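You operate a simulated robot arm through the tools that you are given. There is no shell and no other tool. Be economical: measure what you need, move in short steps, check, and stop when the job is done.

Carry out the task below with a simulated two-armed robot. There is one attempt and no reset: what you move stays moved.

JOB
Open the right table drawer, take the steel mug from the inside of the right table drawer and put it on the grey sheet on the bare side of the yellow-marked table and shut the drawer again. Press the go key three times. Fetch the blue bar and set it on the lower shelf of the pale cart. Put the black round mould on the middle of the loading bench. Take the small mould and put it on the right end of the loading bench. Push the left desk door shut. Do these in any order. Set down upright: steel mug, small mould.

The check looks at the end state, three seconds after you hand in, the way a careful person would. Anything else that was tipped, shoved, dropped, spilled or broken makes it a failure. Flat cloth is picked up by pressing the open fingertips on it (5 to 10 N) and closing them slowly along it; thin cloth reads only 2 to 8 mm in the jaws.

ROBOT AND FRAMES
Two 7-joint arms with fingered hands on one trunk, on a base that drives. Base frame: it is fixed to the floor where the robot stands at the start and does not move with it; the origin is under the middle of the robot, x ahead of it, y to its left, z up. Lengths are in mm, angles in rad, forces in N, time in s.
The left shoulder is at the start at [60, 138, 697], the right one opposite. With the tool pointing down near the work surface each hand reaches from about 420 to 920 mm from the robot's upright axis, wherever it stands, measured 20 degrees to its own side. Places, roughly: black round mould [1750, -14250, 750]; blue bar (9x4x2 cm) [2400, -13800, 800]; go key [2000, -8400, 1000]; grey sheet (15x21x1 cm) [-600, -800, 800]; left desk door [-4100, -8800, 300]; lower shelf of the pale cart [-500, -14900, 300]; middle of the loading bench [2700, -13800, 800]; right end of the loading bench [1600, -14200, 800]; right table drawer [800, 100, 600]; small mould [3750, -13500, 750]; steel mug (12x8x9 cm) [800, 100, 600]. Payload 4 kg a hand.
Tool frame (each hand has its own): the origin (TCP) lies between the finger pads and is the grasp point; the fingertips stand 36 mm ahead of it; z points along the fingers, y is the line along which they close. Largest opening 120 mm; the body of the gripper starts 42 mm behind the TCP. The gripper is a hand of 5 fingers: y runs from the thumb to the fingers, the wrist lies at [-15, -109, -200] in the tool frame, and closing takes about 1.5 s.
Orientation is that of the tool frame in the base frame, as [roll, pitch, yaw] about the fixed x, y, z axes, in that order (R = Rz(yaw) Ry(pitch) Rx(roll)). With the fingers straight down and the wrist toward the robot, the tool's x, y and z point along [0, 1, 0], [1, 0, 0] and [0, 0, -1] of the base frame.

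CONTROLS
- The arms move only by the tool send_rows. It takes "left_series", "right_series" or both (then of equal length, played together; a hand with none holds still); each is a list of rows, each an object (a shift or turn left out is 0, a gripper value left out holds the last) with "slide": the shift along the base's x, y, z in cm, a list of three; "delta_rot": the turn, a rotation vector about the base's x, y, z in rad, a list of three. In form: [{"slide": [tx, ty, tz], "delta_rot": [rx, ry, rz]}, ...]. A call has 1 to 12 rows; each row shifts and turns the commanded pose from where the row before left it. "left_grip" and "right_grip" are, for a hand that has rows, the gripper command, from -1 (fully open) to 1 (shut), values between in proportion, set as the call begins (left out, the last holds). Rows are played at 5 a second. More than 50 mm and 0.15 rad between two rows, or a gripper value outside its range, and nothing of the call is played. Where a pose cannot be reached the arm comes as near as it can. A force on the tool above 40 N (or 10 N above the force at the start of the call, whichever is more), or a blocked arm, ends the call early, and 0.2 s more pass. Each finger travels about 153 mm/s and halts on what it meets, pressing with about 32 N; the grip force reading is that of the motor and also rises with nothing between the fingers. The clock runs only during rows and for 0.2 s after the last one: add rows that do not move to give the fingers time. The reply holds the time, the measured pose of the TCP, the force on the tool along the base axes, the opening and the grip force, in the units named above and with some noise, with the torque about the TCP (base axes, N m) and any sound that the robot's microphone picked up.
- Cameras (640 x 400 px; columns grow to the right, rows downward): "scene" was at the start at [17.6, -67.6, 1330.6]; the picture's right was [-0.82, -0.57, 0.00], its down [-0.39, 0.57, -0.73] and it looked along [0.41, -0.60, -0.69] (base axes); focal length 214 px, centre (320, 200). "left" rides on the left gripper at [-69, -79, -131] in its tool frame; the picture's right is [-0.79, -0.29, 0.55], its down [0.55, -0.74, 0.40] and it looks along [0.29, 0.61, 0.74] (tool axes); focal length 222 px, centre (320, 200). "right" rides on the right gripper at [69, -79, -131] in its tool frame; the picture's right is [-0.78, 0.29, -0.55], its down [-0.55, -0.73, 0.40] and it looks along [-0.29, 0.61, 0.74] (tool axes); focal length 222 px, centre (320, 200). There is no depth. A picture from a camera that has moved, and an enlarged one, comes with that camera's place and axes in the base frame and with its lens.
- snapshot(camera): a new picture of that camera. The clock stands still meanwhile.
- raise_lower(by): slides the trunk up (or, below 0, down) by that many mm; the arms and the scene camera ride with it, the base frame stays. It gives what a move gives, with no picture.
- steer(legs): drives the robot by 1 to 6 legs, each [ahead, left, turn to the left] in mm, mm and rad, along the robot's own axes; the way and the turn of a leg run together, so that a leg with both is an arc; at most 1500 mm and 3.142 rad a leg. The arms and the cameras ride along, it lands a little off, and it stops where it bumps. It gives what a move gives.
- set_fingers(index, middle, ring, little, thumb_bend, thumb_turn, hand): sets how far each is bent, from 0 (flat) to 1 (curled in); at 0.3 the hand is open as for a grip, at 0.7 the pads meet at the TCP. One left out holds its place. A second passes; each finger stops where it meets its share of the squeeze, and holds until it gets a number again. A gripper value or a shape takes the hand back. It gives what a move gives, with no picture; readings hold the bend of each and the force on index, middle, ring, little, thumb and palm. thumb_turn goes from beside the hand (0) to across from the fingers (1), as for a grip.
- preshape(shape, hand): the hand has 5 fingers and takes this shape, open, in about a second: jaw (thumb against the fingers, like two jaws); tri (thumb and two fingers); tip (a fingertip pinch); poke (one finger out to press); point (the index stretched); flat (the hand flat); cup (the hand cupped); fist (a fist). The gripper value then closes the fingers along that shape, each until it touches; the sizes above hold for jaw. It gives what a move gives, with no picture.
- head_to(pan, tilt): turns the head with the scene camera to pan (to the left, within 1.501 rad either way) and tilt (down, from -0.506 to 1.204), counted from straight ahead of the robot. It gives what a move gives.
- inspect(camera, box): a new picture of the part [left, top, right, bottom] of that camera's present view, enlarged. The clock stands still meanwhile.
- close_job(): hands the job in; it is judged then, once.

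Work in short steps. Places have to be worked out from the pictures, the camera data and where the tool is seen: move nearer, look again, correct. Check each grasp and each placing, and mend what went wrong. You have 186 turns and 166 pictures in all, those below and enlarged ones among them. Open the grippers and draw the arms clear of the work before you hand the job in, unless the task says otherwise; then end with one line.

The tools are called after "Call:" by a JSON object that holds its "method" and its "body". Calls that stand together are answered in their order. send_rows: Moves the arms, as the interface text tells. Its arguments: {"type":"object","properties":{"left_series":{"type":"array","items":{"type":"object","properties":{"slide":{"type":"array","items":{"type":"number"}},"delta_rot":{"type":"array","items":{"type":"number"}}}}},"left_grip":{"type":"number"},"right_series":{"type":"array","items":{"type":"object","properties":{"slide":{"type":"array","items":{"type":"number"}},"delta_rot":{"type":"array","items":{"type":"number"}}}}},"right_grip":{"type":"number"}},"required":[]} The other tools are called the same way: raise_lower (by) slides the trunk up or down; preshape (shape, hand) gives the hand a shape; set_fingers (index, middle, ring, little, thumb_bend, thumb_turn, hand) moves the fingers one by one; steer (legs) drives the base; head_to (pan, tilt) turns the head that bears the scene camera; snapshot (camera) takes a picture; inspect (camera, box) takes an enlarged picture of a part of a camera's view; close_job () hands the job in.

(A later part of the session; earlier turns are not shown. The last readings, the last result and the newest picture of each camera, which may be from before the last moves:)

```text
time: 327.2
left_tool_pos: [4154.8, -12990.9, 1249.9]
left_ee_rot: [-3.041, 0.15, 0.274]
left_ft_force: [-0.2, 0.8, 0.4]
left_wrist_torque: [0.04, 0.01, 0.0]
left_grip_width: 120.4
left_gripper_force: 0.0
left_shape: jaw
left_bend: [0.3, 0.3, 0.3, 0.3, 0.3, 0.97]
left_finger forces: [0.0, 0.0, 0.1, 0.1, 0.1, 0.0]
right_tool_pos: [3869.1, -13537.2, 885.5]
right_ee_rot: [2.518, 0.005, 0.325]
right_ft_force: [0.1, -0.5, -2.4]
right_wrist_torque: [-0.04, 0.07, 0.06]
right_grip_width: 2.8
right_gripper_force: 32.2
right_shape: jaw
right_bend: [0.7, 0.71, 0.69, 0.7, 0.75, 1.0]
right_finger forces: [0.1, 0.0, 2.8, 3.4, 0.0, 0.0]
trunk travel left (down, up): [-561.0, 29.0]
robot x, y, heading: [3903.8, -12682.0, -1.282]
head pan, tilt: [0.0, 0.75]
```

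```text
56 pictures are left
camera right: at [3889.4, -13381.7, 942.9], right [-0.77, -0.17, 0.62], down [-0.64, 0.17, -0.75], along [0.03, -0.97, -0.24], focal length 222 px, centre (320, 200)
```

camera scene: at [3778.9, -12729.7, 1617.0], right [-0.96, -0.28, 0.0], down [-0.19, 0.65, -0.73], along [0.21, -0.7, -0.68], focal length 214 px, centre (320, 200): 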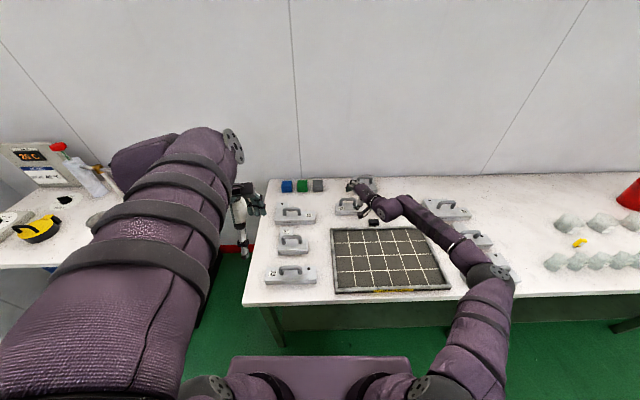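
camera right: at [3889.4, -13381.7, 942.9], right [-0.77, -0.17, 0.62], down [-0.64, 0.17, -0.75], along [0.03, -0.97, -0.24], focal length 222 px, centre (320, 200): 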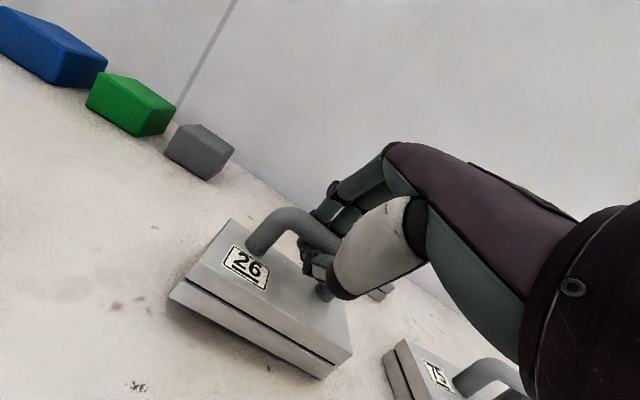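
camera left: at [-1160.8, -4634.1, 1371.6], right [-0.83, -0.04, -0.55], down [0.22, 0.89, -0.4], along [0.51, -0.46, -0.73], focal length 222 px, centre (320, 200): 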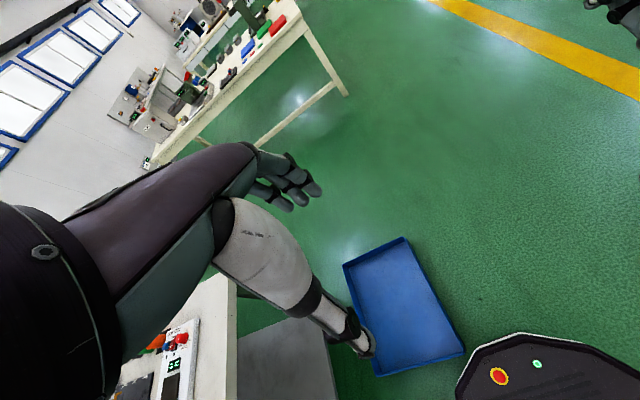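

The fingers close around and under the bar like a hook. I lift 40 mm slowly and see how the mould hangs.

Call:
{"method": "send_rows", "body": {"right_series": [{"slide": [0, 0, 1]}, {"slide": [0, 0, 1]}, {"slide": [0, 0, 2]}, {}]}}

Call:
{"method": "snapshot", "body": {"camera": "right"}}

Call:
{"method": "inspect", "body": {"camera": "scene", "box": [320, 160, 420, 230]}}

```text
time: 328.2
left_tool_pos: [4154.0, -12990.8, 1250.8]
left_ee_rot: [-3.042, 0.149, 0.274]
left_ft_force: [1.0, -1.1, -0.1]
left_wrist_torque: [-0.01, 0.0, -0.01]
left_grip_width: 119.7
left_gripper_force: 0.1
left_shape: jaw
left_bend: [0.3, 0.3, 0.3, 0.3, 0.3, 0.97]
left_finger forces: [0.0, 0.1, 0.0, 0.1, 0.0, 0.0]
right_tool_pos: [3868.1, -13537.4, 924.8]
right_ee_rot: [2.517, 0.004, 0.327]
right_ft_force: [-0.7, -0.1, -3.7]
right_wrist_torque: [0.0, 0.02, 0.0]
right_grip_width: 2.4
right_gripper_force: 32.2
right_shape: jaw
right_bend: [0.7, 0.71, 0.7, 0.68, 0.75, 1.0]
right_finger forces: [1.1, 0.0, 2.7, 2.7, 0.1, 0.0]
trunk travel left (down, up): [-561.0, 29.0]
robot x, y, heading: [3899.2, -12680.3, -1.287]
head pan, tilt: [0.0, 0.75]
```

```text
55 pictures are left
camera right: at [3889.2, -13381.9, 982.8], right [-0.77, -0.17, 0.62], down [-0.64, 0.17, -0.75], along [0.03, -0.97, -0.24], focal length 222 px, centre (320, 200)
```

right: 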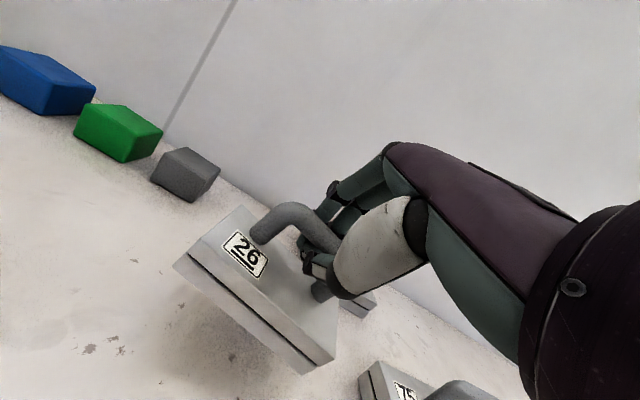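

```text
5.71 times, centred on (370, 195) of scene
camera zoom: at [3917.6, -12731.6, 1617.0], right [-0.96, -0.28, 0.0], down [-0.19, 0.65, -0.73], along [0.21, -0.7, -0.68], focal length 1226 px, centre (34, 229)
```

zoom: 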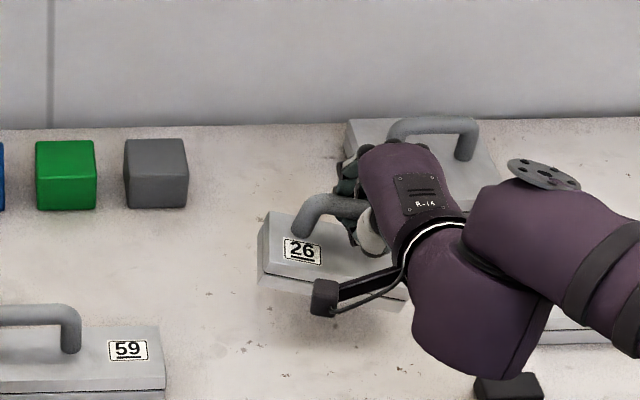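

The mould is captured and lifted (light). I raise it, back away 650 mm from the bench, and strafe right toward the bench's right end.

Call:
{"method": "send_rows", "body": {"right_series": [{"slide": [0, 0, 3]}, {"slide": [0, 0, 3]}, {"slide": [0, 0, 3]}, {}]}}

Call:
{"method": "steer", "body": {"legs": [[-650, 0, 0], [0, -1200, 0], [0, -1170, 0]]}}

Call:
{"method": "snapshot", "body": {"camera": "scene"}}

Call:
{"method": "snapshot", "body": {"camera": "right"}}

```text
time: 329.2
left_tool_pos: [4154.6, -12990.7, 1251.3]
left_ee_rot: [-3.042, 0.15, 0.274]
left_ft_force: [0.1, -0.1, 0.9]
left_wrist_torque: [-0.01, -0.02, 0.0]
left_grip_width: 119.7
left_gripper_force: 0.0
left_shape: jaw
left_bend: [0.3, 0.3, 0.3, 0.3, 0.3, 0.97]
left_finger forces: [0.1, 0.0, 0.0, 0.1, 0.0, 0.0]
right_tool_pos: [3868.8, -13539.4, 1015.0]
right_ee_rot: [2.517, 0.003, 0.328]
right_ft_force: [0.2, -1.0, -4.2]
right_wrist_torque: [-0.02, 0.03, -0.01]
right_grip_width: 2.1
right_gripper_force: 32.3
right_shape: jaw
right_bend: [0.7, 0.71, 0.7, 0.68, 0.75, 1.0]
right_finger forces: [1.4, 0.1, 2.5, 2.5, 0.0, 0.0]
trunk travel left (down, up): [-561.0, 29.0]
robot x, y, heading: [3903.6, -12678.5, -1.284]
head pan, tilt: [0.0, 0.75]
```

```text
time: 343.9
left_tool_pos: [1721.4, -13015.3, 1249.7]
left_ee_rot: [-3.041, 0.148, 0.263]
left_ft_force: [-0.2, 0.8, 0.0]
left_wrist_torque: [-0.04, -0.03, -0.03]
left_grip_width: 120.0
left_gripper_force: 0.2
left_shape: jaw
left_bend: [0.3, 0.3, 0.3, 0.3, 0.3, 0.97]
left_finger forces: [0.0, 0.0, 0.0, 0.1, 0.0, 0.0]
right_tool_pos: [1430.8, -13561.8, 1015.3]
right_ee_rot: [2.518, 0.004, 0.319]
right_ft_force: [0.0, 0.0, -3.8]
right_wrist_torque: [0.04, 0.01, 0.0]
right_grip_width: 2.3
right_gripper_force: 32.1
right_shape: jaw
right_bend: [0.7, 0.71, 0.7, 0.68, 0.75, 1.0]
right_finger forces: [1.6, 0.1, 2.6, 2.2, 0.0, 0.0]
trunk travel left (down, up): [-561.0, 29.0]
robot x, y, heading: [1471.2, -12701.2, -1.293]
head pan, tilt: [0.0, 0.75]
```

```text
53 pictures are left
camera scene: at [1486.2, -12753.8, 1617.0], right [-0.96, -0.27, 0.0], down [-0.19, 0.66, -0.73], along [0.2, -0.7, -0.68], focal length 214 px, centre (320, 200)
```

scene: 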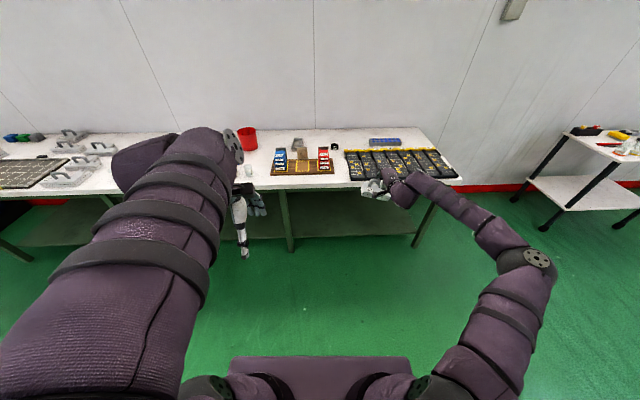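

```text
52 pictures are left
camera right: at [1453.0, -13405.3, 1074.2], right [-0.77, -0.17, 0.62], down [-0.64, 0.17, -0.75], along [0.02, -0.97, -0.24], focal length 222 px, centre (320, 200)
```

right: 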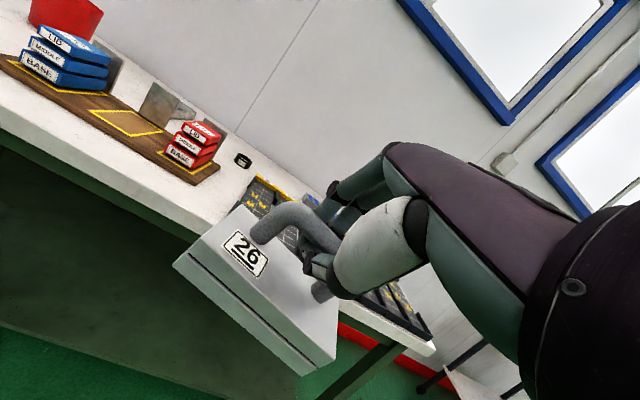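

I enlarge the right half of the bench to find free space and the round mould.

Call:
{"method": "inspect", "body": {"camera": "scene", "box": [320, 115, 480, 215]}}

Call:
{"method": "inspect", "body": {"camera": "scene", "box": [230, 115, 350, 190]}}

```text
4.00 times, centred on (400, 165) of scene
camera zoom: at [1486.2, -12753.8, 1617.0], right [-0.96, -0.27, 0.0], down [-0.19, 0.66, -0.73], along [0.2, -0.7, -0.68], focal length 858 px, centre (0, 340)
```

zoom: 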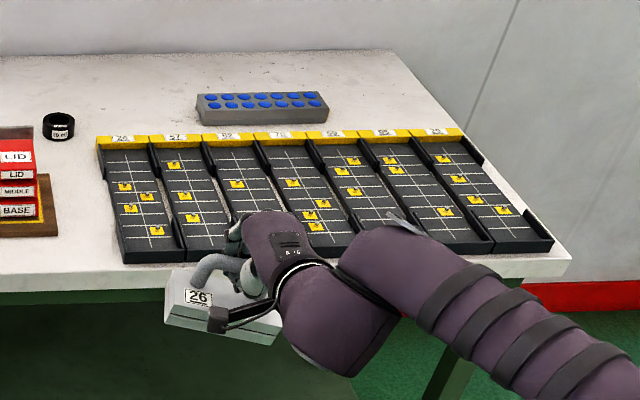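

```text
5.33 times, centred on (290, 152) of scene
camera zoom: at [1486.2, -12753.8, 1617.0], right [-0.96, -0.27, 0.0], down [-0.19, 0.66, -0.73], along [0.2, -0.7, -0.68], focal length 1144 px, centre (480, 453)
```

zoom: 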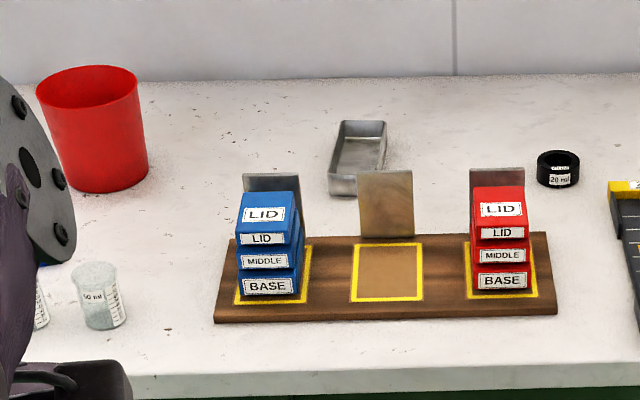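

The black ring "20 ml" is the round mould, behind the red stack. Free space at the bench's right end lies behind the grid trays, near [1617, -14275]. I drive 735 mm ahead with the mould held 130 mm above the bench.

Call:
{"method": "steer", "body": {"legs": [[0, -25, 0], [500, 0, 0]]}}

Call:
{"method": "snapshot", "body": {"camera": "scene"}}

```text
time: 347.2
left_tool_pos: [1826.3, -13490.3, 1250.0]
left_ee_rot: [-3.041, 0.148, 0.257]
left_ft_force: [0.0, -0.3, -0.3]
left_wrist_torque: [-0.03, 0.02, 0.01]
left_grip_width: 119.9
left_gripper_force: 0.0
left_shape: jaw
left_bend: [0.3, 0.3, 0.3, 0.3, 0.3, 0.97]
left_finger forces: [0.0, 0.0, 0.0, 0.0, 0.0, 0.1]
right_tool_pos: [1533.0, -14033.8, 1015.8]
right_ee_rot: [2.519, 0.002, 0.313]
right_ft_force: [-0.2, 0.2, -3.9]
right_wrist_torque: [-0.02, -0.01, 0.02]
right_grip_width: 1.9
right_gripper_force: 31.9
right_shape: jaw
right_bend: [0.7, 0.71, 0.7, 0.68, 0.75, 1.0]
right_finger forces: [1.6, 0.0, 2.6, 2.1, 0.0, 0.1]
trunk travel left (down, up): [-561.0, 29.0]
robot x, y, heading: [1578.0, -13180.9, -1.297]
head pan, tilt: [0.0, 0.75]
```

```text
49 pictures are left
camera scene: at [1593.4, -13228.2, 1617.0], right [-0.96, -0.27, 0.0], down [-0.18, 0.66, -0.73], along [0.2, -0.7, -0.68], focal length 214 px, centre (320, 200)
```

scene: 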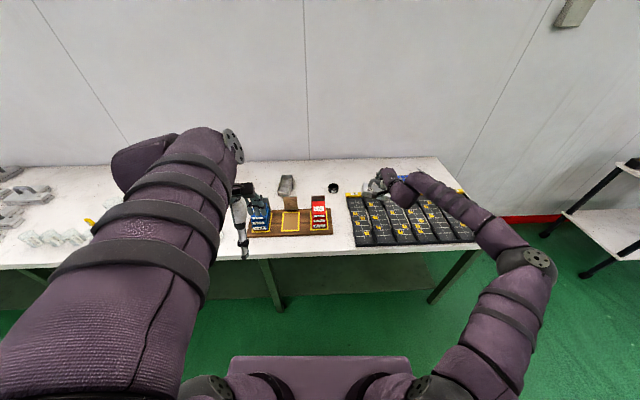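

I move another 245 mm ahead and check the landing spot.

Call:
{"method": "steer", "body": {"legs": [[245, 0, 0]]}}

Call:
{"method": "snapshot", "body": {"camera": "right"}}

Call:
{"method": "inspect", "body": {"camera": "scene", "box": [310, 150, 470, 260]}}

```text
time: 349.0
left_tool_pos: [1886.1, -13723.9, 1250.1]
left_ee_rot: [-3.04, 0.151, 0.251]
left_ft_force: [0.4, -0.7, 1.4]
left_wrist_torque: [0.02, 0.04, -0.03]
left_grip_width: 119.9
left_gripper_force: 0.0
left_shape: jaw
left_bend: [0.3, 0.3, 0.3, 0.3, 0.3, 0.97]
left_finger forces: [0.0, 0.1, 0.0, 0.0, 0.0, 0.1]
right_tool_pos: [1590.0, -14265.3, 1014.8]
right_ee_rot: [2.518, 0.004, 0.305]
right_ft_force: [0.6, -0.1, -3.8]
right_wrist_torque: [-0.01, 0.03, -0.02]
right_grip_width: 2.1
right_gripper_force: 32.1
right_shape: jaw
right_bend: [0.7, 0.71, 0.7, 0.68, 0.75, 1.0]
right_finger forces: [1.8, 0.0, 2.8, 2.0, 0.0, 0.1]
trunk travel left (down, up): [-561.0, 29.0]
robot x, y, heading: [1640.8, -13405.5, -1.305]
head pan, tilt: [0.0, 0.75]
```

```text
48 pictures are left
camera right: at [1614.2, -14109.7, 1073.4], right [-0.77, -0.16, 0.62], down [-0.64, 0.18, -0.75], along [0.0, -0.97, -0.24], focal length 222 px, centre (320, 200)
```

right: 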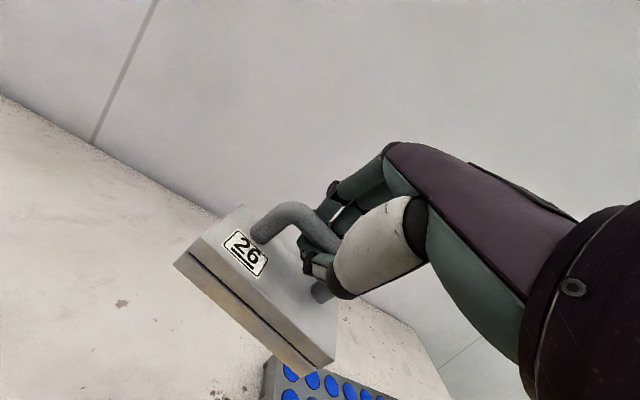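

```text
3.64 times, centred on (390, 205) of scene
camera zoom: at [1656.0, -13459.2, 1617.0], right [-0.97, -0.26, 0.0], down [-0.18, 0.66, -0.73], along [0.19, -0.71, -0.68], focal length 780 px, centre (66, 182)
```

zoom: 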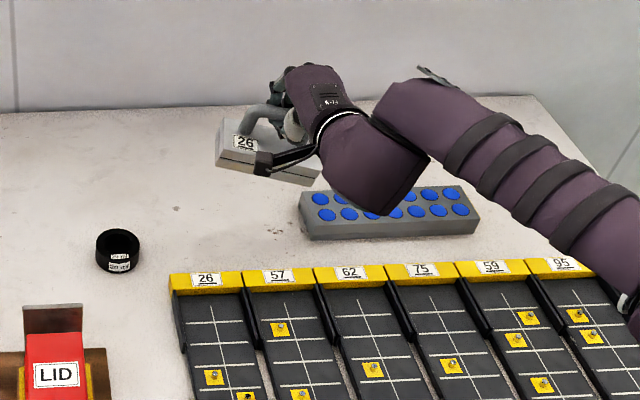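

The mould would land close to the blue-dotted block; I shift 42 mm left and 10 mm ahead, then lower to near contact.

Call:
{"method": "steer", "body": {"legs": [[8, 42, 0.02]]}}

Call:
{"method": "send_rows", "body": {"right_series": [{"slide": [0, 0, -2.5]}, {"slide": [0, 0, -2.5]}, {"slide": [0.1, -0.4, -2.5]}, {"slide": [0, 0, -1.5]}, {}]}}

Call:
{"method": "snapshot", "body": {"camera": "right"}}

Call:
{"method": "inspect", "body": {"camera": "scene", "box": [310, 150, 470, 260]}}

```text
time: 349.9
left_tool_pos: [1936.9, -13712.3, 1250.4]
left_ee_rot: [-3.04, 0.151, 0.27]
left_ft_force: [0.5, -0.8, 0.2]
left_wrist_torque: [-0.01, 0.05, -0.02]
left_grip_width: 119.9
left_gripper_force: 0.0
left_shape: jaw
left_bend: [0.3, 0.3, 0.3, 0.3, 0.3, 0.97]
left_finger forces: [0.0, 0.0, 0.1, 0.1, 0.1, 0.1]
right_tool_pos: [1651.8, -14260.5, 1015.7]
right_ee_rot: [2.517, 0.007, 0.324]
right_ft_force: [1.5, 0.2, -2.4]
right_wrist_torque: [0.01, 0.08, -0.06]
right_grip_width: 2.4
right_gripper_force: 32.0
right_shape: jaw
right_bend: [0.7, 0.71, 0.7, 0.68, 0.75, 1.0]
right_finger forces: [1.9, 0.0, 2.8, 1.8, 0.0, 0.0]
trunk travel left (down, up): [-561.0, 29.0]
robot x, y, heading: [1682.2, -13404.8, -1.286]
head pan, tilt: [0.0, 0.75]
```

```text
time: 351.1
left_tool_pos: [1934.9, -13714.0, 1250.8]
left_ee_rot: [-3.041, 0.15, 0.273]
left_ft_force: [-0.4, 0.4, 0.4]
left_wrist_torque: [0.0, 0.0, -0.03]
left_grip_width: 119.8
left_gripper_force: 0.0
left_shape: jaw
left_bend: [0.3, 0.3, 0.3, 0.3, 0.3, 0.97]
left_finger forces: [0.0, 0.0, 0.0, 0.1, 0.0, 0.0]
right_tool_pos: [1649.3, -14262.8, 924.5]
right_ee_rot: [2.52, 0.004, 0.326]
right_ft_force: [0.1, 0.5, -2.7]
right_wrist_torque: [0.01, 0.0, 0.01]
right_grip_width: 1.6
right_gripper_force: 32.2
right_shape: jaw
right_bend: [0.7, 0.71, 0.7, 0.68, 0.75, 1.0]
right_finger forces: [1.9, 0.1, 2.7, 1.8, 0.0, 0.0]
trunk travel left (down, up): [-561.0, 29.0]
robot x, y, heading: [1686.2, -13400.5, -1.288]
head pan, tilt: [0.0, 0.75]
```

```text
46 pictures are left
camera right: at [1670.2, -14107.2, 983.7], right [-0.77, -0.17, 0.62], down [-0.64, 0.17, -0.75], along [0.03, -0.97, -0.24], focal length 222 px, centre (320, 200)
```

right: 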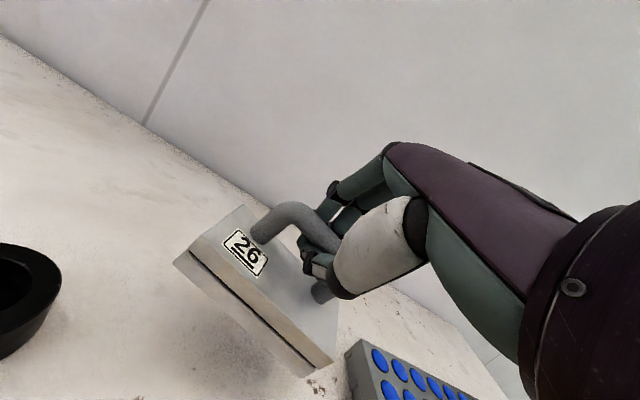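

```text
3.64 times, centred on (390, 205) of scene
camera zoom: at [1698.3, -13453.9, 1617.0], right [-0.96, -0.28, 0.0], down [-0.19, 0.66, -0.73], along [0.2, -0.7, -0.68], focal length 780 px, centre (66, 182)
```

zoom: 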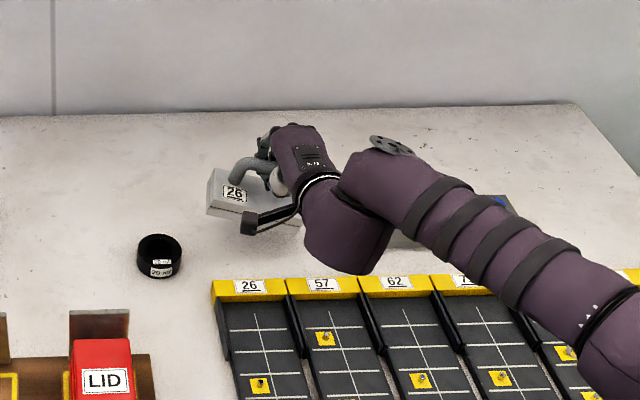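

Clear landing spot. I lower further in small steps watching force.

Call:
{"method": "send_rows", "body": {"right_series": [{"slide": [0, 0, -0.8]}, {"slide": [0, 0, -0.8]}, {"slide": [0, 0, -0.6]}, {}]}}

Call:
{"method": "send_rows", "body": {"right_series": [{"slide": [0, 0, -0.5]}, {"slide": [0, 0, -0.5]}, {}]}}

Call:
{"method": "snapshot", "body": {"camera": "right"}}

```text
time: 352.1
left_tool_pos: [1935.6, -13713.1, 1250.7]
left_ee_rot: [-3.042, 0.15, 0.271]
left_ft_force: [-0.2, -0.2, 0.3]
left_wrist_torque: [0.0, 0.02, -0.02]
left_grip_width: 119.7
left_gripper_force: 0.0
left_shape: jaw
left_bend: [0.3, 0.3, 0.3, 0.3, 0.3, 0.97]
left_finger forces: [0.0, 0.0, 0.0, 0.0, 0.0, 0.1]
right_tool_pos: [1650.5, -14263.5, 902.6]
right_ee_rot: [2.517, 0.004, 0.325]
right_ft_force: [-1.1, 1.1, -3.4]
right_wrist_torque: [-0.01, 0.0, 0.0]
right_grip_width: 2.0
right_gripper_force: 32.4
right_shape: jaw
right_bend: [0.7, 0.71, 0.7, 0.68, 0.75, 1.0]
right_finger forces: [1.8, 0.0, 2.6, 1.8, 0.1, 0.0]
trunk travel left (down, up): [-561.0, 29.0]
robot x, y, heading: [1682.1, -13402.5, -1.29]
head pan, tilt: [0.0, 0.75]
```

```text
time: 352.9
left_tool_pos: [1934.5, -13713.3, 1251.6]
left_ee_rot: [-3.041, 0.15, 0.272]
left_ft_force: [0.6, -0.4, 0.3]
left_wrist_torque: [0.01, -0.01, 0.0]
left_grip_width: 119.8
left_gripper_force: 0.1
left_shape: jaw
left_bend: [0.3, 0.3, 0.3, 0.3, 0.3, 0.97]
left_finger forces: [0.0, 0.0, 0.0, 0.0, 0.1, 0.0]
right_tool_pos: [1650.3, -14264.2, 891.7]
right_ee_rot: [2.518, 0.005, 0.327]
right_ft_force: [0.0, 0.0, -2.0]
right_wrist_torque: [0.03, 0.03, -0.03]
right_grip_width: 1.9
right_gripper_force: 31.6
right_shape: jaw
right_bend: [0.7, 0.71, 0.7, 0.68, 0.75, 1.0]
right_finger forces: [2.0, 0.0, 2.6, 1.9, 0.0, 0.0]
trunk travel left (down, up): [-561.0, 29.0]
robot x, y, heading: [1684.5, -13404.3, -1.282]
head pan, tilt: [0.0, 0.75]
```

```text
44 pictures are left
camera right: at [1671.2, -14108.6, 950.9], right [-0.77, -0.17, 0.62], down [-0.64, 0.17, -0.75], along [0.03, -0.97, -0.24], focal length 222 px, centre (320, 200)
```

right: 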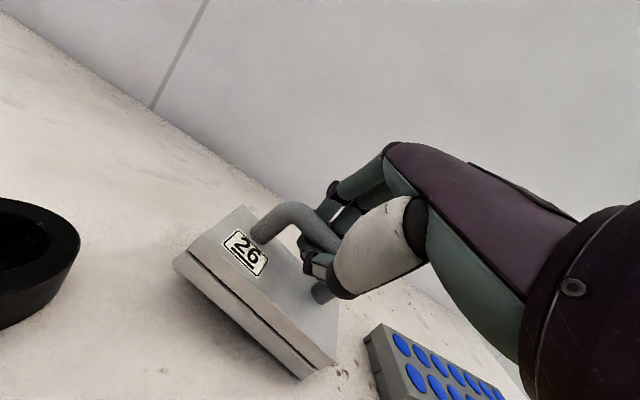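

Contact is just beginning; I go on 5 mm at a time.

Call:
{"method": "send_rows", "body": {"right_series": [{"slide": [0, 0, -0.4]}, {"slide": [0, 0, -0.3]}, {}]}}

Call:
{"method": "send_rows", "body": {"right_series": [{"slide": [0, 0, -0.3]}, {"slide": [0, 0, -0.2]}, {}]}}

Call:
{"method": "snapshot", "body": {"camera": "right"}}

```text
time: 353.7
left_tool_pos: [1935.5, -13713.1, 1250.6]
left_ee_rot: [-3.041, 0.151, 0.271]
left_ft_force: [-0.2, 0.1, 0.6]
left_wrist_torque: [0.03, 0.0, 0.01]
left_grip_width: 120.1
left_gripper_force: 0.1
left_shape: jaw
left_bend: [0.3, 0.3, 0.3, 0.3, 0.3, 0.97]
left_finger forces: [0.1, 0.0, 0.0, 0.0, 0.0, 0.1]
right_tool_pos: [1650.9, -14264.2, 886.2]
right_ee_rot: [2.516, 0.004, 0.328]
right_ft_force: [0.8, -1.2, 0.1]
right_wrist_torque: [-0.01, 0.18, 0.03]
right_grip_width: 1.5
right_gripper_force: 32.7
right_shape: jaw
right_bend: [0.7, 0.71, 0.7, 0.68, 0.75, 1.0]
right_finger forces: [2.3, 0.1, 2.7, 3.3, 0.0, 0.1]
trunk travel left (down, up): [-561.0, 29.0]
robot x, y, heading: [1681.5, -13405.4, -1.285]
head pan, tilt: [0.0, 0.75]
```

```text
time: 354.5
left_tool_pos: [1934.4, -13713.0, 1250.9]
left_ee_rot: [-3.042, 0.148, 0.27]
left_ft_force: [1.4, -0.5, -0.5]
left_wrist_torque: [0.01, 0.0, 0.01]
left_grip_width: 120.1
left_gripper_force: 0.0
left_shape: jaw
left_bend: [0.3, 0.3, 0.3, 0.3, 0.3, 0.97]
left_finger forces: [0.0, 0.0, 0.0, 0.0, 0.1, 0.1]
right_tool_pos: [1649.7, -14263.7, 881.3]
right_ee_rot: [2.518, 0.004, 0.325]
right_ft_force: [1.4, -0.7, -0.7]
right_wrist_torque: [-0.05, 0.16, 0.07]
right_grip_width: 1.3
right_gripper_force: 31.5
right_shape: jaw
right_bend: [0.7, 0.71, 0.7, 0.68, 0.75, 1.0]
right_finger forces: [1.6, 0.1, 2.2, 3.0, 0.0, 0.0]
trunk travel left (down, up): [-561.0, 29.0]
robot x, y, heading: [1686.6, -13403.3, -1.289]
head pan, tilt: [0.0, 0.75]
```

```text
43 pictures are left
camera right: at [1671.2, -14108.4, 939.4], right [-0.77, -0.17, 0.62], down [-0.64, 0.17, -0.75], along [0.02, -0.97, -0.24], focal length 222 px, centre (320, 200)
```

right: 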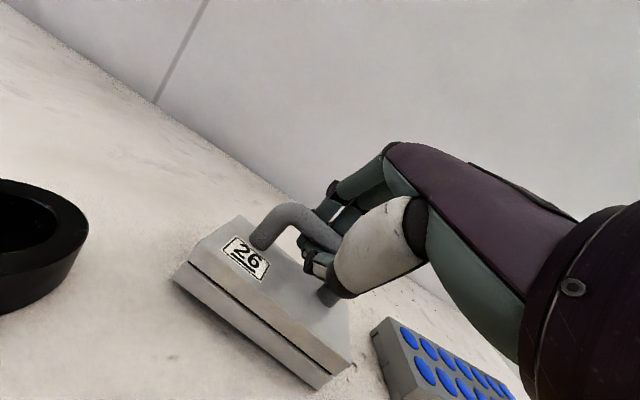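

It rests level on the bench. I open partly, then back out along the tool axis and open more.

Call:
{"method": "send_rows", "body": {"right_series": [{}, {}, {}, {}, {}], "right_grip": 0.2}}

Call:
{"method": "send_rows", "body": {"right_series": [{"slide": [-0.1, 0.35, 0.7]}, {"slide": [-0.3, 1.0, 1.5]}, {"slide": [-0.4, 1.4, 2.1]}, {"slide": [-0.4, 1.4, 2.1]}, {"slide": [-0.4, 1.4, 2.1]}, {}], "right_grip": 0}}

Call:
{"method": "snapshot", "body": {"camera": "right"}}

Call:
{"method": "inspect", "body": {"camera": "scene", "box": [310, 150, 470, 260]}}

```text
time: 355.7
left_tool_pos: [1935.1, -13712.2, 1251.0]
left_ee_rot: [-3.041, 0.148, 0.271]
left_ft_force: [-0.4, 1.0, -0.4]
left_wrist_torque: [-0.02, 0.01, 0.0]
left_grip_width: 119.8
left_gripper_force: 0.1
left_shape: jaw
left_bend: [0.3, 0.3, 0.3, 0.3, 0.3, 0.97]
left_finger forces: [0.0, 0.0, 0.1, 0.0, 0.0, 0.1]
right_tool_pos: [1649.9, -14263.3, 882.4]
right_ee_rot: [2.517, 0.005, 0.326]
right_ft_force: [-0.8, 0.2, 8.1]
right_wrist_torque: [0.03, 0.05, -0.03]
right_grip_width: 44.4
right_gripper_force: 0.0
right_shape: jaw
right_bend: [0.47, 0.5, 0.49, 0.7, 0.68, 1.0]
right_finger forces: [0.1, 0.0, 0.1, 0.0, 7.1, 0.1]
trunk travel left (down, up): [-561.0, 29.0]
robot x, y, heading: [1679.9, -13402.3, -1.289]
head pan, tilt: [0.0, 0.75]
```

```text
time: 357.1
left_tool_pos: [1934.7, -13713.6, 1250.9]
left_ee_rot: [-3.04, 0.148, 0.271]
left_ft_force: [0.2, -0.8, -0.2]
left_wrist_torque: [0.01, 0.0, 0.03]
left_grip_width: 119.9
left_gripper_force: 0.2
left_shape: jaw
left_bend: [0.3, 0.3, 0.3, 0.3, 0.3, 0.97]
left_finger forces: [0.1, 0.0, 0.0, 0.1, 0.0, 0.0]
right_tool_pos: [1636.2, -14207.5, 965.6]
right_ee_rot: [2.517, 0.003, 0.325]
right_ft_force: [0.8, 0.2, -0.1]
right_wrist_torque: [-0.03, 0.0, 0.0]
right_grip_width: 60.0
right_gripper_force: 0.1
right_shape: jaw
right_bend: [0.42, 0.46, 0.44, 0.69, 0.56, 1.0]
right_finger forces: [0.0, 0.1, 0.0, 0.1, 0.0, 0.0]
trunk travel left (down, up): [-561.0, 29.0]
robot x, y, heading: [1684.4, -13401.8, -1.29]
head pan, tilt: [0.0, 0.75]
```

```text
42 pictures are left
camera right: at [1656.5, -14051.9, 1024.9], right [-0.77, -0.17, 0.62], down [-0.64, 0.17, -0.75], along [0.02, -0.97, -0.24], focal length 222 px, centre (320, 200)
```

right: 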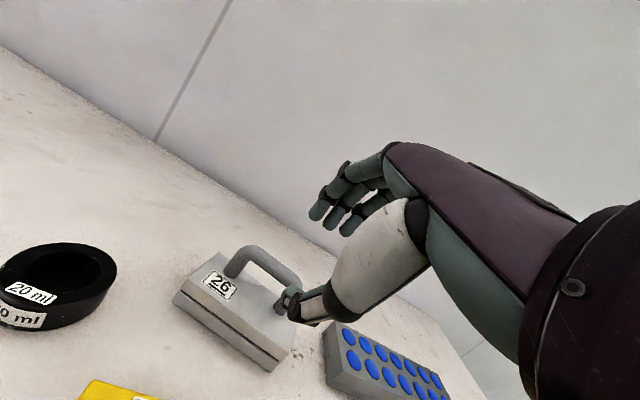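

```text
3.64 times, centred on (390, 205) of scene
camera zoom: at [1698.2, -13453.9, 1617.0], right [-0.96, -0.28, 0.0], down [-0.19, 0.66, -0.73], along [0.2, -0.7, -0.68], focal length 780 px, centre (66, 182)
```

zoom: 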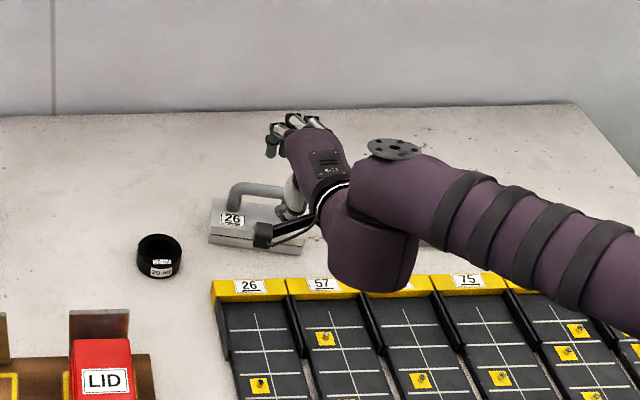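

The small mould stands upright at the right end. Now the black ring at about [1773, -14176], 35 mm tall: I raise the hand, reduce its tilt to 0.25 rad, open it, and move the base 150 mm left.

Call:
{"method": "send_rows", "body": {"right_series": [{"slide": [-0.5, 1.5, 3]}, {"slide": [-0.5, 1.5, 3], "delta_rot": [0.12, 0.035, 0]}, {"slide": [-0.5, 1.5, 2], "delta_rot": [0.12, 0.035, 0]}, {"slide": [0, 0, 0], "delta_rot": [0.12, 0.035, 0]}, {}], "right_grip": -0.6}}

Call:
{"method": "steer", "body": {"legs": [[0, 150, 0]]}}

Call:
{"method": "snapshot", "body": {"camera": "right"}}

Call:
{"method": "inspect", "body": {"camera": "scene", "box": [310, 150, 470, 260]}}

```text
time: 358.3
left_tool_pos: [1935.3, -13712.0, 1251.7]
left_ee_rot: [-3.041, 0.149, 0.269]
left_ft_force: [0.3, -0.2, -0.7]
left_wrist_torque: [-0.01, 0.0, -0.01]
left_grip_width: 119.8
left_gripper_force: 0.1
left_shape: jaw
left_bend: [0.3, 0.3, 0.3, 0.3, 0.3, 0.97]
left_finger forces: [0.0, 0.1, 0.0, 0.1, 0.0, 0.0]
right_tool_pos: [1620.7, -14164.9, 1047.7]
right_ee_rot: [2.893, -0.013, 0.324]
right_ft_force: [-0.3, 0.1, 1.6]
right_wrist_torque: [-0.02, 0.05, 0.01]
right_grip_width: 95.8
right_gripper_force: 0.0
right_shape: jaw
right_bend: [0.32, 0.35, 0.34, 0.51, 0.39, 0.99]
right_finger forces: [0.1, 0.0, 0.0, 0.1, 0.1, 0.0]
trunk travel left (down, up): [-561.0, 29.0]
robot x, y, heading: [1682.9, -13406.3, -1.287]
head pan, tilt: [0.0, 0.75]
```

```text
time: 359.7
left_tool_pos: [2085.2, -13667.8, 1250.3]
left_ee_rot: [-3.041, 0.15, 0.275]
left_ft_force: [0.9, -0.2, -0.2]
left_wrist_torque: [-0.02, 0.03, 0.01]
left_grip_width: 120.0
left_gripper_force: 0.0
left_shape: jaw
left_bend: [0.3, 0.3, 0.3, 0.3, 0.3, 0.97]
left_finger forces: [0.1, 0.0, 0.0, 0.0, 0.1, 0.1]
right_tool_pos: [1770.7, -14121.1, 1046.7]
right_ee_rot: [2.891, -0.013, 0.328]
right_ft_force: [0.6, -0.4, 0.6]
right_wrist_torque: [-0.01, 0.03, -0.01]
right_grip_width: 96.0
right_gripper_force: 0.1
right_shape: jaw
right_bend: [0.32, 0.35, 0.34, 0.51, 0.39, 0.99]
right_finger forces: [0.1, 0.0, 0.0, 0.0, 0.0, 0.0]
trunk travel left (down, up): [-561.0, 29.0]
robot x, y, heading: [1830.9, -13361.5, -1.287]
head pan, tilt: [0.0, 0.75]
```

```text
40 pictures are left
camera right: at [1800.9, -13996.1, 1154.2], right [-0.7, -0.39, 0.59], down [-0.71, 0.41, -0.57], along [-0.02, -0.82, -0.57], focal length 222 px, centre (320, 200)
```

right: 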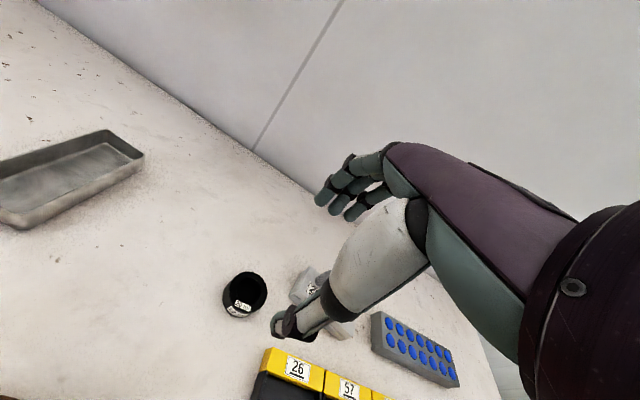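

```text
3.64 times, centred on (390, 205) of scene
camera zoom: at [1847.8, -13409.7, 1617.1], right [-0.96, -0.28, 0.0], down [-0.19, 0.65, -0.73], along [0.21, -0.7, -0.68], focal length 780 px, centre (66, 182)
```

zoom: 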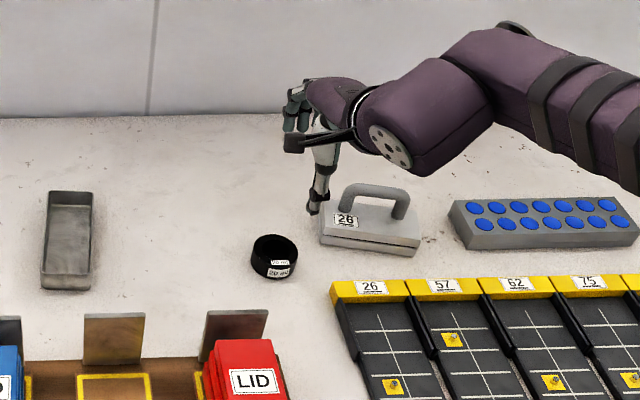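

Ring centre ≈ [1779, -14168], top ≈ 835. I move over it and descend to z 905, then check.

Call:
{"method": "send_rows", "body": {"right_series": [{"slide": [0.3, -2.0, -3]}, {"slide": [0.3, -2.1, -3.5]}, {"slide": [0, 0, -3.5]}, {"slide": [0, 0, -4]}, {}]}}

Call:
{"method": "snapshot", "body": {"camera": "right"}}

Call:
{"method": "inspect", "body": {"camera": "scene", "box": [340, 170, 440, 240]}}

```text
time: 360.9
left_tool_pos: [2083.8, -13668.1, 1251.6]
left_ee_rot: [-3.04, 0.15, 0.275]
left_ft_force: [-0.5, -0.6, -0.3]
left_wrist_torque: [-0.03, -0.03, 0.02]
left_grip_width: 120.0
left_gripper_force: 0.1
left_shape: jaw
left_bend: [0.3, 0.3, 0.3, 0.3, 0.3, 0.97]
left_finger forces: [0.0, 0.0, 0.1, 0.0, 0.0, 0.0]
right_tool_pos: [1777.4, -14161.4, 905.7]
right_ee_rot: [2.893, -0.012, 0.328]
right_ft_force: [0.3, 0.9, -0.1]
right_wrist_torque: [-0.03, -0.01, -0.02]
right_grip_width: 95.9
right_gripper_force: 0.1
right_shape: jaw
right_bend: [0.32, 0.35, 0.34, 0.51, 0.39, 0.99]
right_finger forces: [0.1, 0.0, 0.0, 0.0, 0.0, 0.1]
trunk travel left (down, up): [-561.0, 29.0]
robot x, y, heading: [1832.2, -13357.7, -1.281]
head pan, tilt: [0.0, 0.75]
```

```text
38 pictures are left
camera right: at [1806.5, -14035.8, 1013.0], right [-0.7, -0.39, 0.59], down [-0.71, 0.41, -0.57], along [-0.01, -0.82, -0.57], focal length 222 px, centre (320, 200)
```

right: 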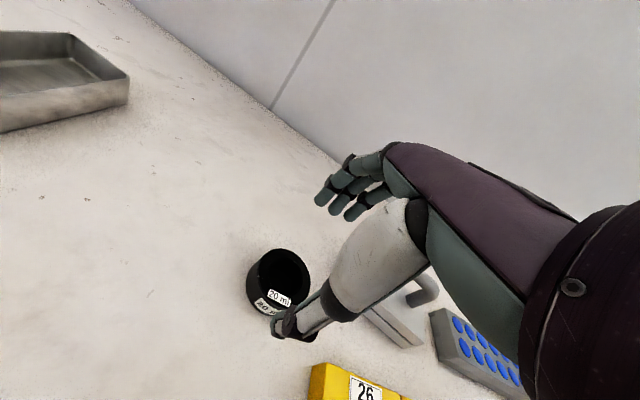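

```text
5.71 times, centred on (390, 205) of scene
camera zoom: at [1846.2, -13409.8, 1617.1], right [-0.96, -0.28, 0.0], down [-0.19, 0.65, -0.73], along [0.21, -0.7, -0.68], focal length 1226 px, centre (-80, 171)
```

zoom: 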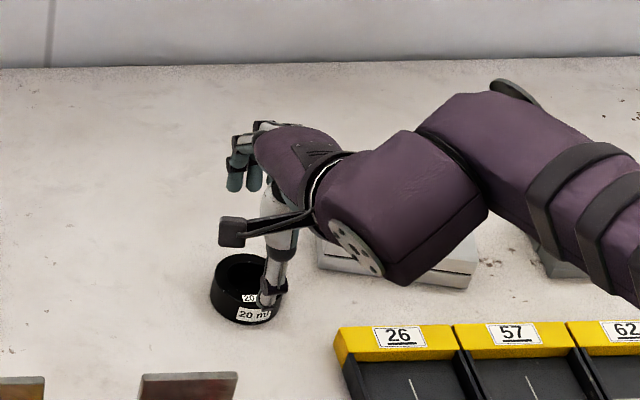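

I shift 10 mm left and descend to z ≈ 857 around the ring.

Call:
{"method": "send_rows", "body": {"right_series": [{"slide": [1.0, 0.3, -1.5]}, {"slide": [0, 0, -1.5]}, {"slide": [0, 0, -1.5]}, {}]}}

Call:
{"method": "snapshot", "body": {"camera": "right"}}

```text
time: 361.9
left_tool_pos: [2083.1, -13668.1, 1251.0]
left_ee_rot: [-3.04, 0.149, 0.277]
left_ft_force: [0.5, -0.6, -0.6]
left_wrist_torque: [0.01, 0.03, 0.0]
left_grip_width: 119.7
left_gripper_force: 0.1
left_shape: jaw
left_bend: [0.3, 0.3, 0.3, 0.3, 0.3, 0.97]
left_finger forces: [0.0, 0.0, 0.1, 0.1, 0.1, 0.0]
right_tool_pos: [1789.7, -14161.9, 862.0]
right_ee_rot: [2.891, -0.013, 0.329]
right_ft_force: [-0.5, -0.3, 0.3]
right_wrist_torque: [-0.01, -0.02, -0.01]
right_grip_width: 95.9
right_gripper_force: 0.0
right_shape: jaw
right_bend: [0.32, 0.35, 0.34, 0.51, 0.39, 0.99]
right_finger forces: [0.0, 0.0, 0.1, 0.1, 0.1, 0.0]
trunk travel left (down, up): [-561.0, 29.0]
robot x, y, heading: [1834.4, -13363.2, -1.282]
head pan, tilt: [0.0, 0.75]
```

```text
36 pictures are left
camera right: at [1818.5, -14035.7, 969.0], right [-0.7, -0.39, 0.59], down [-0.71, 0.41, -0.57], along [-0.01, -0.82, -0.57], focal length 222 px, centre (320, 200)
```

right: 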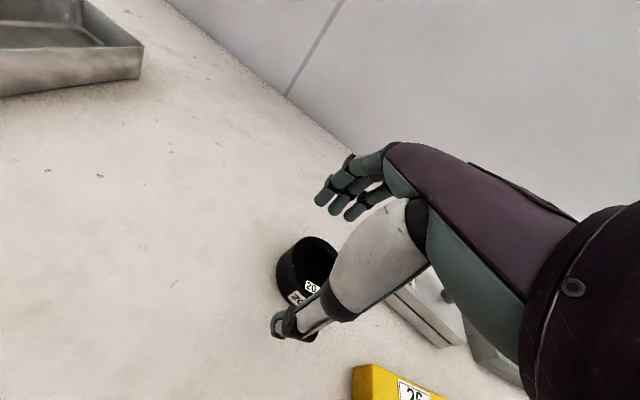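

The ring is between thumb and fingers. I go down 7 mm more and close.

Call:
{"method": "send_rows", "body": {"right_series": [{"slide": [0, 0, -0.7]}, {}]}}

Call:
{"method": "send_rows", "body": {"right_series": [{}, {}, {}, {}, {}, {}, {}, {}], "right_grip": 1}}

Call:
{"method": "snapshot", "body": {"camera": "right"}}

```text
time: 362.5
left_tool_pos: [2083.2, -13668.4, 1251.1]
left_ee_rot: [-3.042, 0.149, 0.275]
left_ft_force: [0.5, 0.0, 0.3]
left_wrist_torque: [0.0, 0.01, -0.05]
left_grip_width: 120.0
left_gripper_force: 0.1
left_shape: jaw
left_bend: [0.3, 0.3, 0.3, 0.3, 0.3, 0.97]
left_finger forces: [0.1, 0.0, 0.0, 0.1, 0.1, 0.0]
right_tool_pos: [1788.0, -14158.9, 854.2]
right_ee_rot: [2.894, -0.011, 0.328]
right_ft_force: [0.7, 0.2, -0.3]
right_wrist_torque: [-0.01, 0.01, -0.04]
right_grip_width: 95.8
right_gripper_force: 0.2
right_shape: jaw
right_bend: [0.32, 0.35, 0.34, 0.51, 0.39, 0.99]
right_finger forces: [0.1, 0.0, 0.0, 0.0, 0.0, 0.0]
trunk travel left (down, up): [-561.0, 29.0]
robot x, y, heading: [1830.2, -13362.7, -1.284]
head pan, tilt: [0.0, 0.75]
```

```text
time: 364.3
left_tool_pos: [2084.6, -13667.8, 1250.5]
left_ee_rot: [-3.04, 0.149, 0.274]
left_ft_force: [-0.2, -0.4, -0.3]
left_wrist_torque: [-0.02, -0.04, 0.0]
left_grip_width: 120.0
left_gripper_force: 0.0
left_shape: jaw
left_bend: [0.3, 0.3, 0.3, 0.3, 0.3, 0.97]
left_finger forces: [0.1, 0.1, 0.1, 0.0, 0.0, 0.0]
right_tool_pos: [1787.6, -14161.3, 854.7]
right_ee_rot: [2.891, -0.012, 0.327]
right_ft_force: [-1.2, -2.5, 7.9]
right_wrist_torque: [-0.16, 0.25, 0.02]
right_grip_width: 7.8
right_gripper_force: 31.8
right_shape: jaw
right_bend: [0.7, 0.73, 0.71, 0.7, 0.77, 1.0]
right_finger forces: [0.0, 0.0, 7.9, 0.0, 0.1, 0.1]
trunk travel left (down, up): [-561.0, 29.0]
robot x, y, heading: [1829.1, -13360.1, -1.287]
head pan, tilt: [0.0, 0.75]
```

```text
35 pictures are left
camera right: at [1817.6, -14034.7, 962.3], right [-0.7, -0.39, 0.59], down [-0.71, 0.41, -0.57], along [-0.01, -0.82, -0.57], focal length 222 px, centre (320, 200)
```

right: 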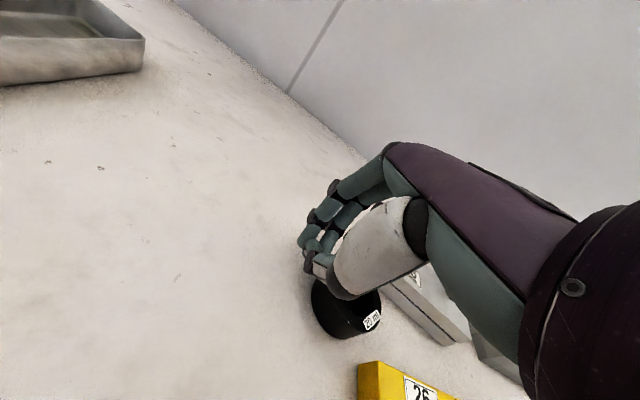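

The fingers slid over the ring's top: it is lower than I thought. I open, rise and re-measure.

Call:
{"method": "send_rows", "body": {"right_series": [{"slide": [0, 0, 1]}, {"slide": [0, 0, 3]}, {"slide": [0, 0, 3]}, {}, {}, {}], "right_grip": -0.6}}

Call:
{"method": "inspect", "body": {"camera": "right", "box": [200, 200, 400, 340]}}

Call:
{"method": "inspect", "body": {"camera": "scene", "box": [340, 170, 440, 240]}}

```text
time: 365.7
left_tool_pos: [2083.6, -13668.6, 1249.8]
left_ee_rot: [-3.041, 0.148, 0.275]
left_ft_force: [-0.6, -0.3, -0.2]
left_wrist_torque: [0.01, 0.0, 0.01]
left_grip_width: 119.9
left_gripper_force: 0.0
left_shape: jaw
left_bend: [0.3, 0.3, 0.3, 0.3, 0.3, 0.97]
left_finger forces: [0.1, 0.0, 0.0, 0.0, 0.0, 0.0]
right_tool_pos: [1785.4, -14159.5, 923.9]
right_ee_rot: [2.893, -0.013, 0.328]
right_ft_force: [-0.1, -0.9, 0.3]
right_wrist_torque: [-0.01, 0.0, 0.0]
right_grip_width: 96.0
right_gripper_force: 0.0
right_shape: jaw
right_bend: [0.32, 0.35, 0.34, 0.51, 0.39, 0.99]
right_finger forces: [0.1, 0.0, 0.0, 0.0, 0.0, 0.0]
trunk travel left (down, up): [-561.0, 29.0]
robot x, y, heading: [1828.1, -13357.6, -1.284]
head pan, tilt: [0.0, 0.75]
```

```text
2.86 times, centred on (300, 270) of right
camera zoom: at [1815.4, -14034.3, 1032.0], right [-0.7, -0.39, 0.59], down [-0.71, 0.41, -0.57], along [-0.01, -0.82, -0.57], focal length 635 px, centre (377, 0)
```

zoom: 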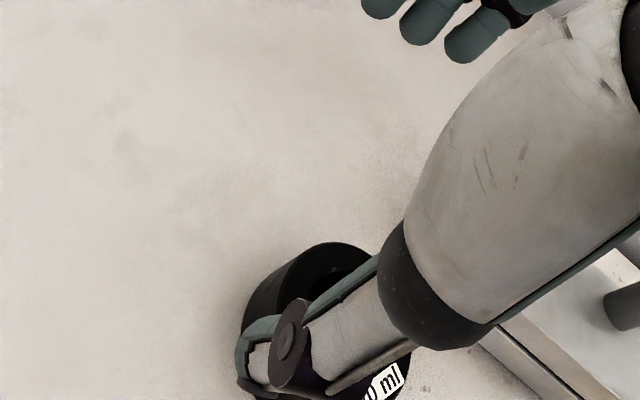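

```text
5.71 times, centred on (390, 205) of scene
camera zoom: at [1846.1, -13410.3, 1617.0], right [-0.96, -0.28, 0.0], down [-0.19, 0.65, -0.73], along [0.21, -0.7, -0.68], focal length 1226 px, centre (-80, 171)
```

zoom: 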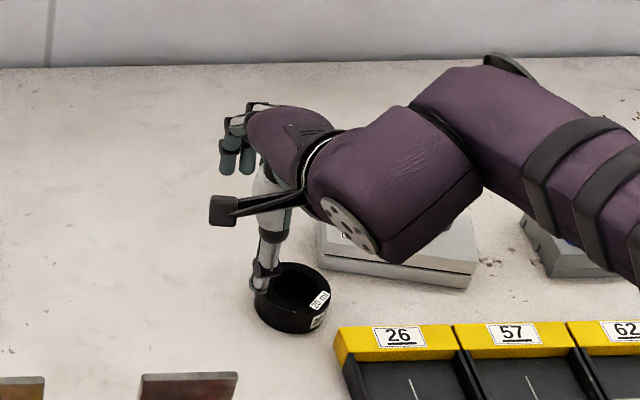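

The ring slid to about [1742, -14176] (still upright, top ≈ 820, near mould 26). I'll grasp it with the hand vertical and yawed 0.4 rad left so the fingers clear the mould and tray: raise, rotate, and shift the base.

Call:
{"method": "send_rows", "body": {"right_series": [{"slide": [0, 0, 4], "delta_rot": [0.12, 0.035, 0]}, {"slide": [0, 0, 3], "delta_rot": [0.12, 0.035, 0]}, {"delta_rot": [0, 0, 0.13]}, {"delta_rot": [0, 0, 0.13]}, {"delta_rot": [0, 0, 0.13]}, {}], "right_grip": -0.45}}

Call:
{"method": "steer", "body": {"legs": [[20, -60, 0]]}}

```text
time: 367.1
left_tool_pos: [2083.1, -13669.0, 1251.6]
left_ee_rot: [-3.041, 0.149, 0.276]
left_ft_force: [0.2, 0.0, -0.7]
left_wrist_torque: [0.0, -0.01, -0.02]
left_grip_width: 119.9
left_gripper_force: 0.1
left_shape: jaw
left_bend: [0.3, 0.3, 0.3, 0.3, 0.3, 0.97]
left_finger forces: [0.1, 0.1, 0.1, 0.0, 0.0, 0.1]
right_tool_pos: [1736.4, -14161.3, 985.3]
right_ee_rot: [-3.141, -0.024, 0.389]
right_ft_force: [0.8, 0.2, 0.1]
right_wrist_torque: [0.0, 0.03, 0.0]
right_grip_width: 87.3
right_gripper_force: 0.0
right_shape: jaw
right_bend: [0.34, 0.37, 0.36, 0.57, 0.4, 0.99]
right_finger forces: [0.1, 0.1, 0.0, 0.0, 0.0, 0.0]
right hand out of reach, approached as far as the arm can: row 2, 3, 4, 5
trunk travel left (down, up): [-561.0, 29.0]
robot x, y, heading: [1830.2, -13360.3, -1.284]
head pan, tilt: [0.0, 0.75]
```

```text
time: 368.0
left_tool_pos: [2028.6, -13705.0, 1250.1]
left_ee_rot: [-3.042, 0.151, 0.271]
left_ft_force: [0.4, -0.3, 0.5]
left_wrist_torque: [0.01, -0.02, 0.01]
left_grip_width: 120.0
left_gripper_force: 0.1
left_shape: jaw
left_bend: [0.3, 0.3, 0.3, 0.3, 0.3, 0.97]
left_finger forces: [0.0, 0.0, 0.0, 0.0, 0.0, 0.0]
right_tool_pos: [1681.8, -14198.6, 983.0]
right_ee_rot: [-3.14, -0.025, 0.385]
right_ft_force: [-0.7, 0.2, 0.7]
right_wrist_torque: [0.0, -0.04, -0.03]
right_grip_width: 87.1
right_gripper_force: 0.0
right_shape: jaw
right_bend: [0.34, 0.37, 0.36, 0.57, 0.4, 0.99]
right_finger forces: [0.1, 0.0, 0.1, 0.1, 0.0, 0.0]
trunk travel left (down, up): [-561.0, 29.0]
robot x, y, heading: [1775.2, -13397.6, -1.281]
head pan, tilt: [0.0, 0.75]
```

The arm settled right over the ring before the side shift, so I undo the 60 mm shift and look.

Call:
{"method": "steer", "body": {"legs": [[0, 60, 0]]}}

Call:
{"method": "snapshot", "body": {"camera": "right"}}

```text
time: 369.0
left_tool_pos: [2091.7, -13687.4, 1249.6]
left_ee_rot: [-3.041, 0.151, 0.272]
left_ft_force: [0.0, 0.9, -0.3]
left_wrist_torque: [-0.04, 0.03, -0.01]
left_grip_width: 119.9
left_gripper_force: 0.2
left_shape: jaw
left_bend: [0.3, 0.3, 0.3, 0.3, 0.3, 0.97]
left_finger forces: [0.0, 0.0, 0.0, 0.0, 0.1, 0.1]
right_tool_pos: [1744.6, -14181.0, 984.9]
right_ee_rot: [3.141, -0.021, 0.386]
right_ft_force: [0.3, 1.0, 0.4]
right_wrist_torque: [-0.01, 0.0, -0.01]
right_grip_width: 87.3
right_gripper_force: 0.1
right_shape: jaw
right_bend: [0.34, 0.37, 0.36, 0.57, 0.4, 0.99]
right_finger forces: [0.0, 0.1, 0.1, 0.0, 0.1, 0.0]
trunk travel left (down, up): [-561.0, 29.0]
robot x, y, heading: [1837.2, -13382.1, -1.286]
head pan, tilt: [0.0, 0.75]
```

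```text
32 pictures are left
camera right: at [1775.7, -14082.1, 1116.6], right [-0.63, -0.57, 0.53], down [-0.78, 0.48, -0.41], along [-0.02, -0.67, -0.74], focal length 222 px, centre (320, 200)
```

right: 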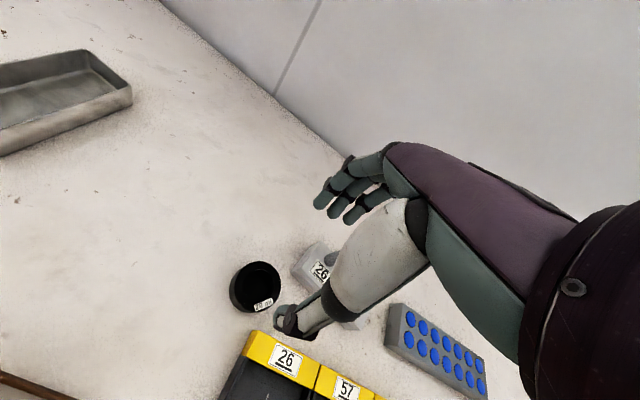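

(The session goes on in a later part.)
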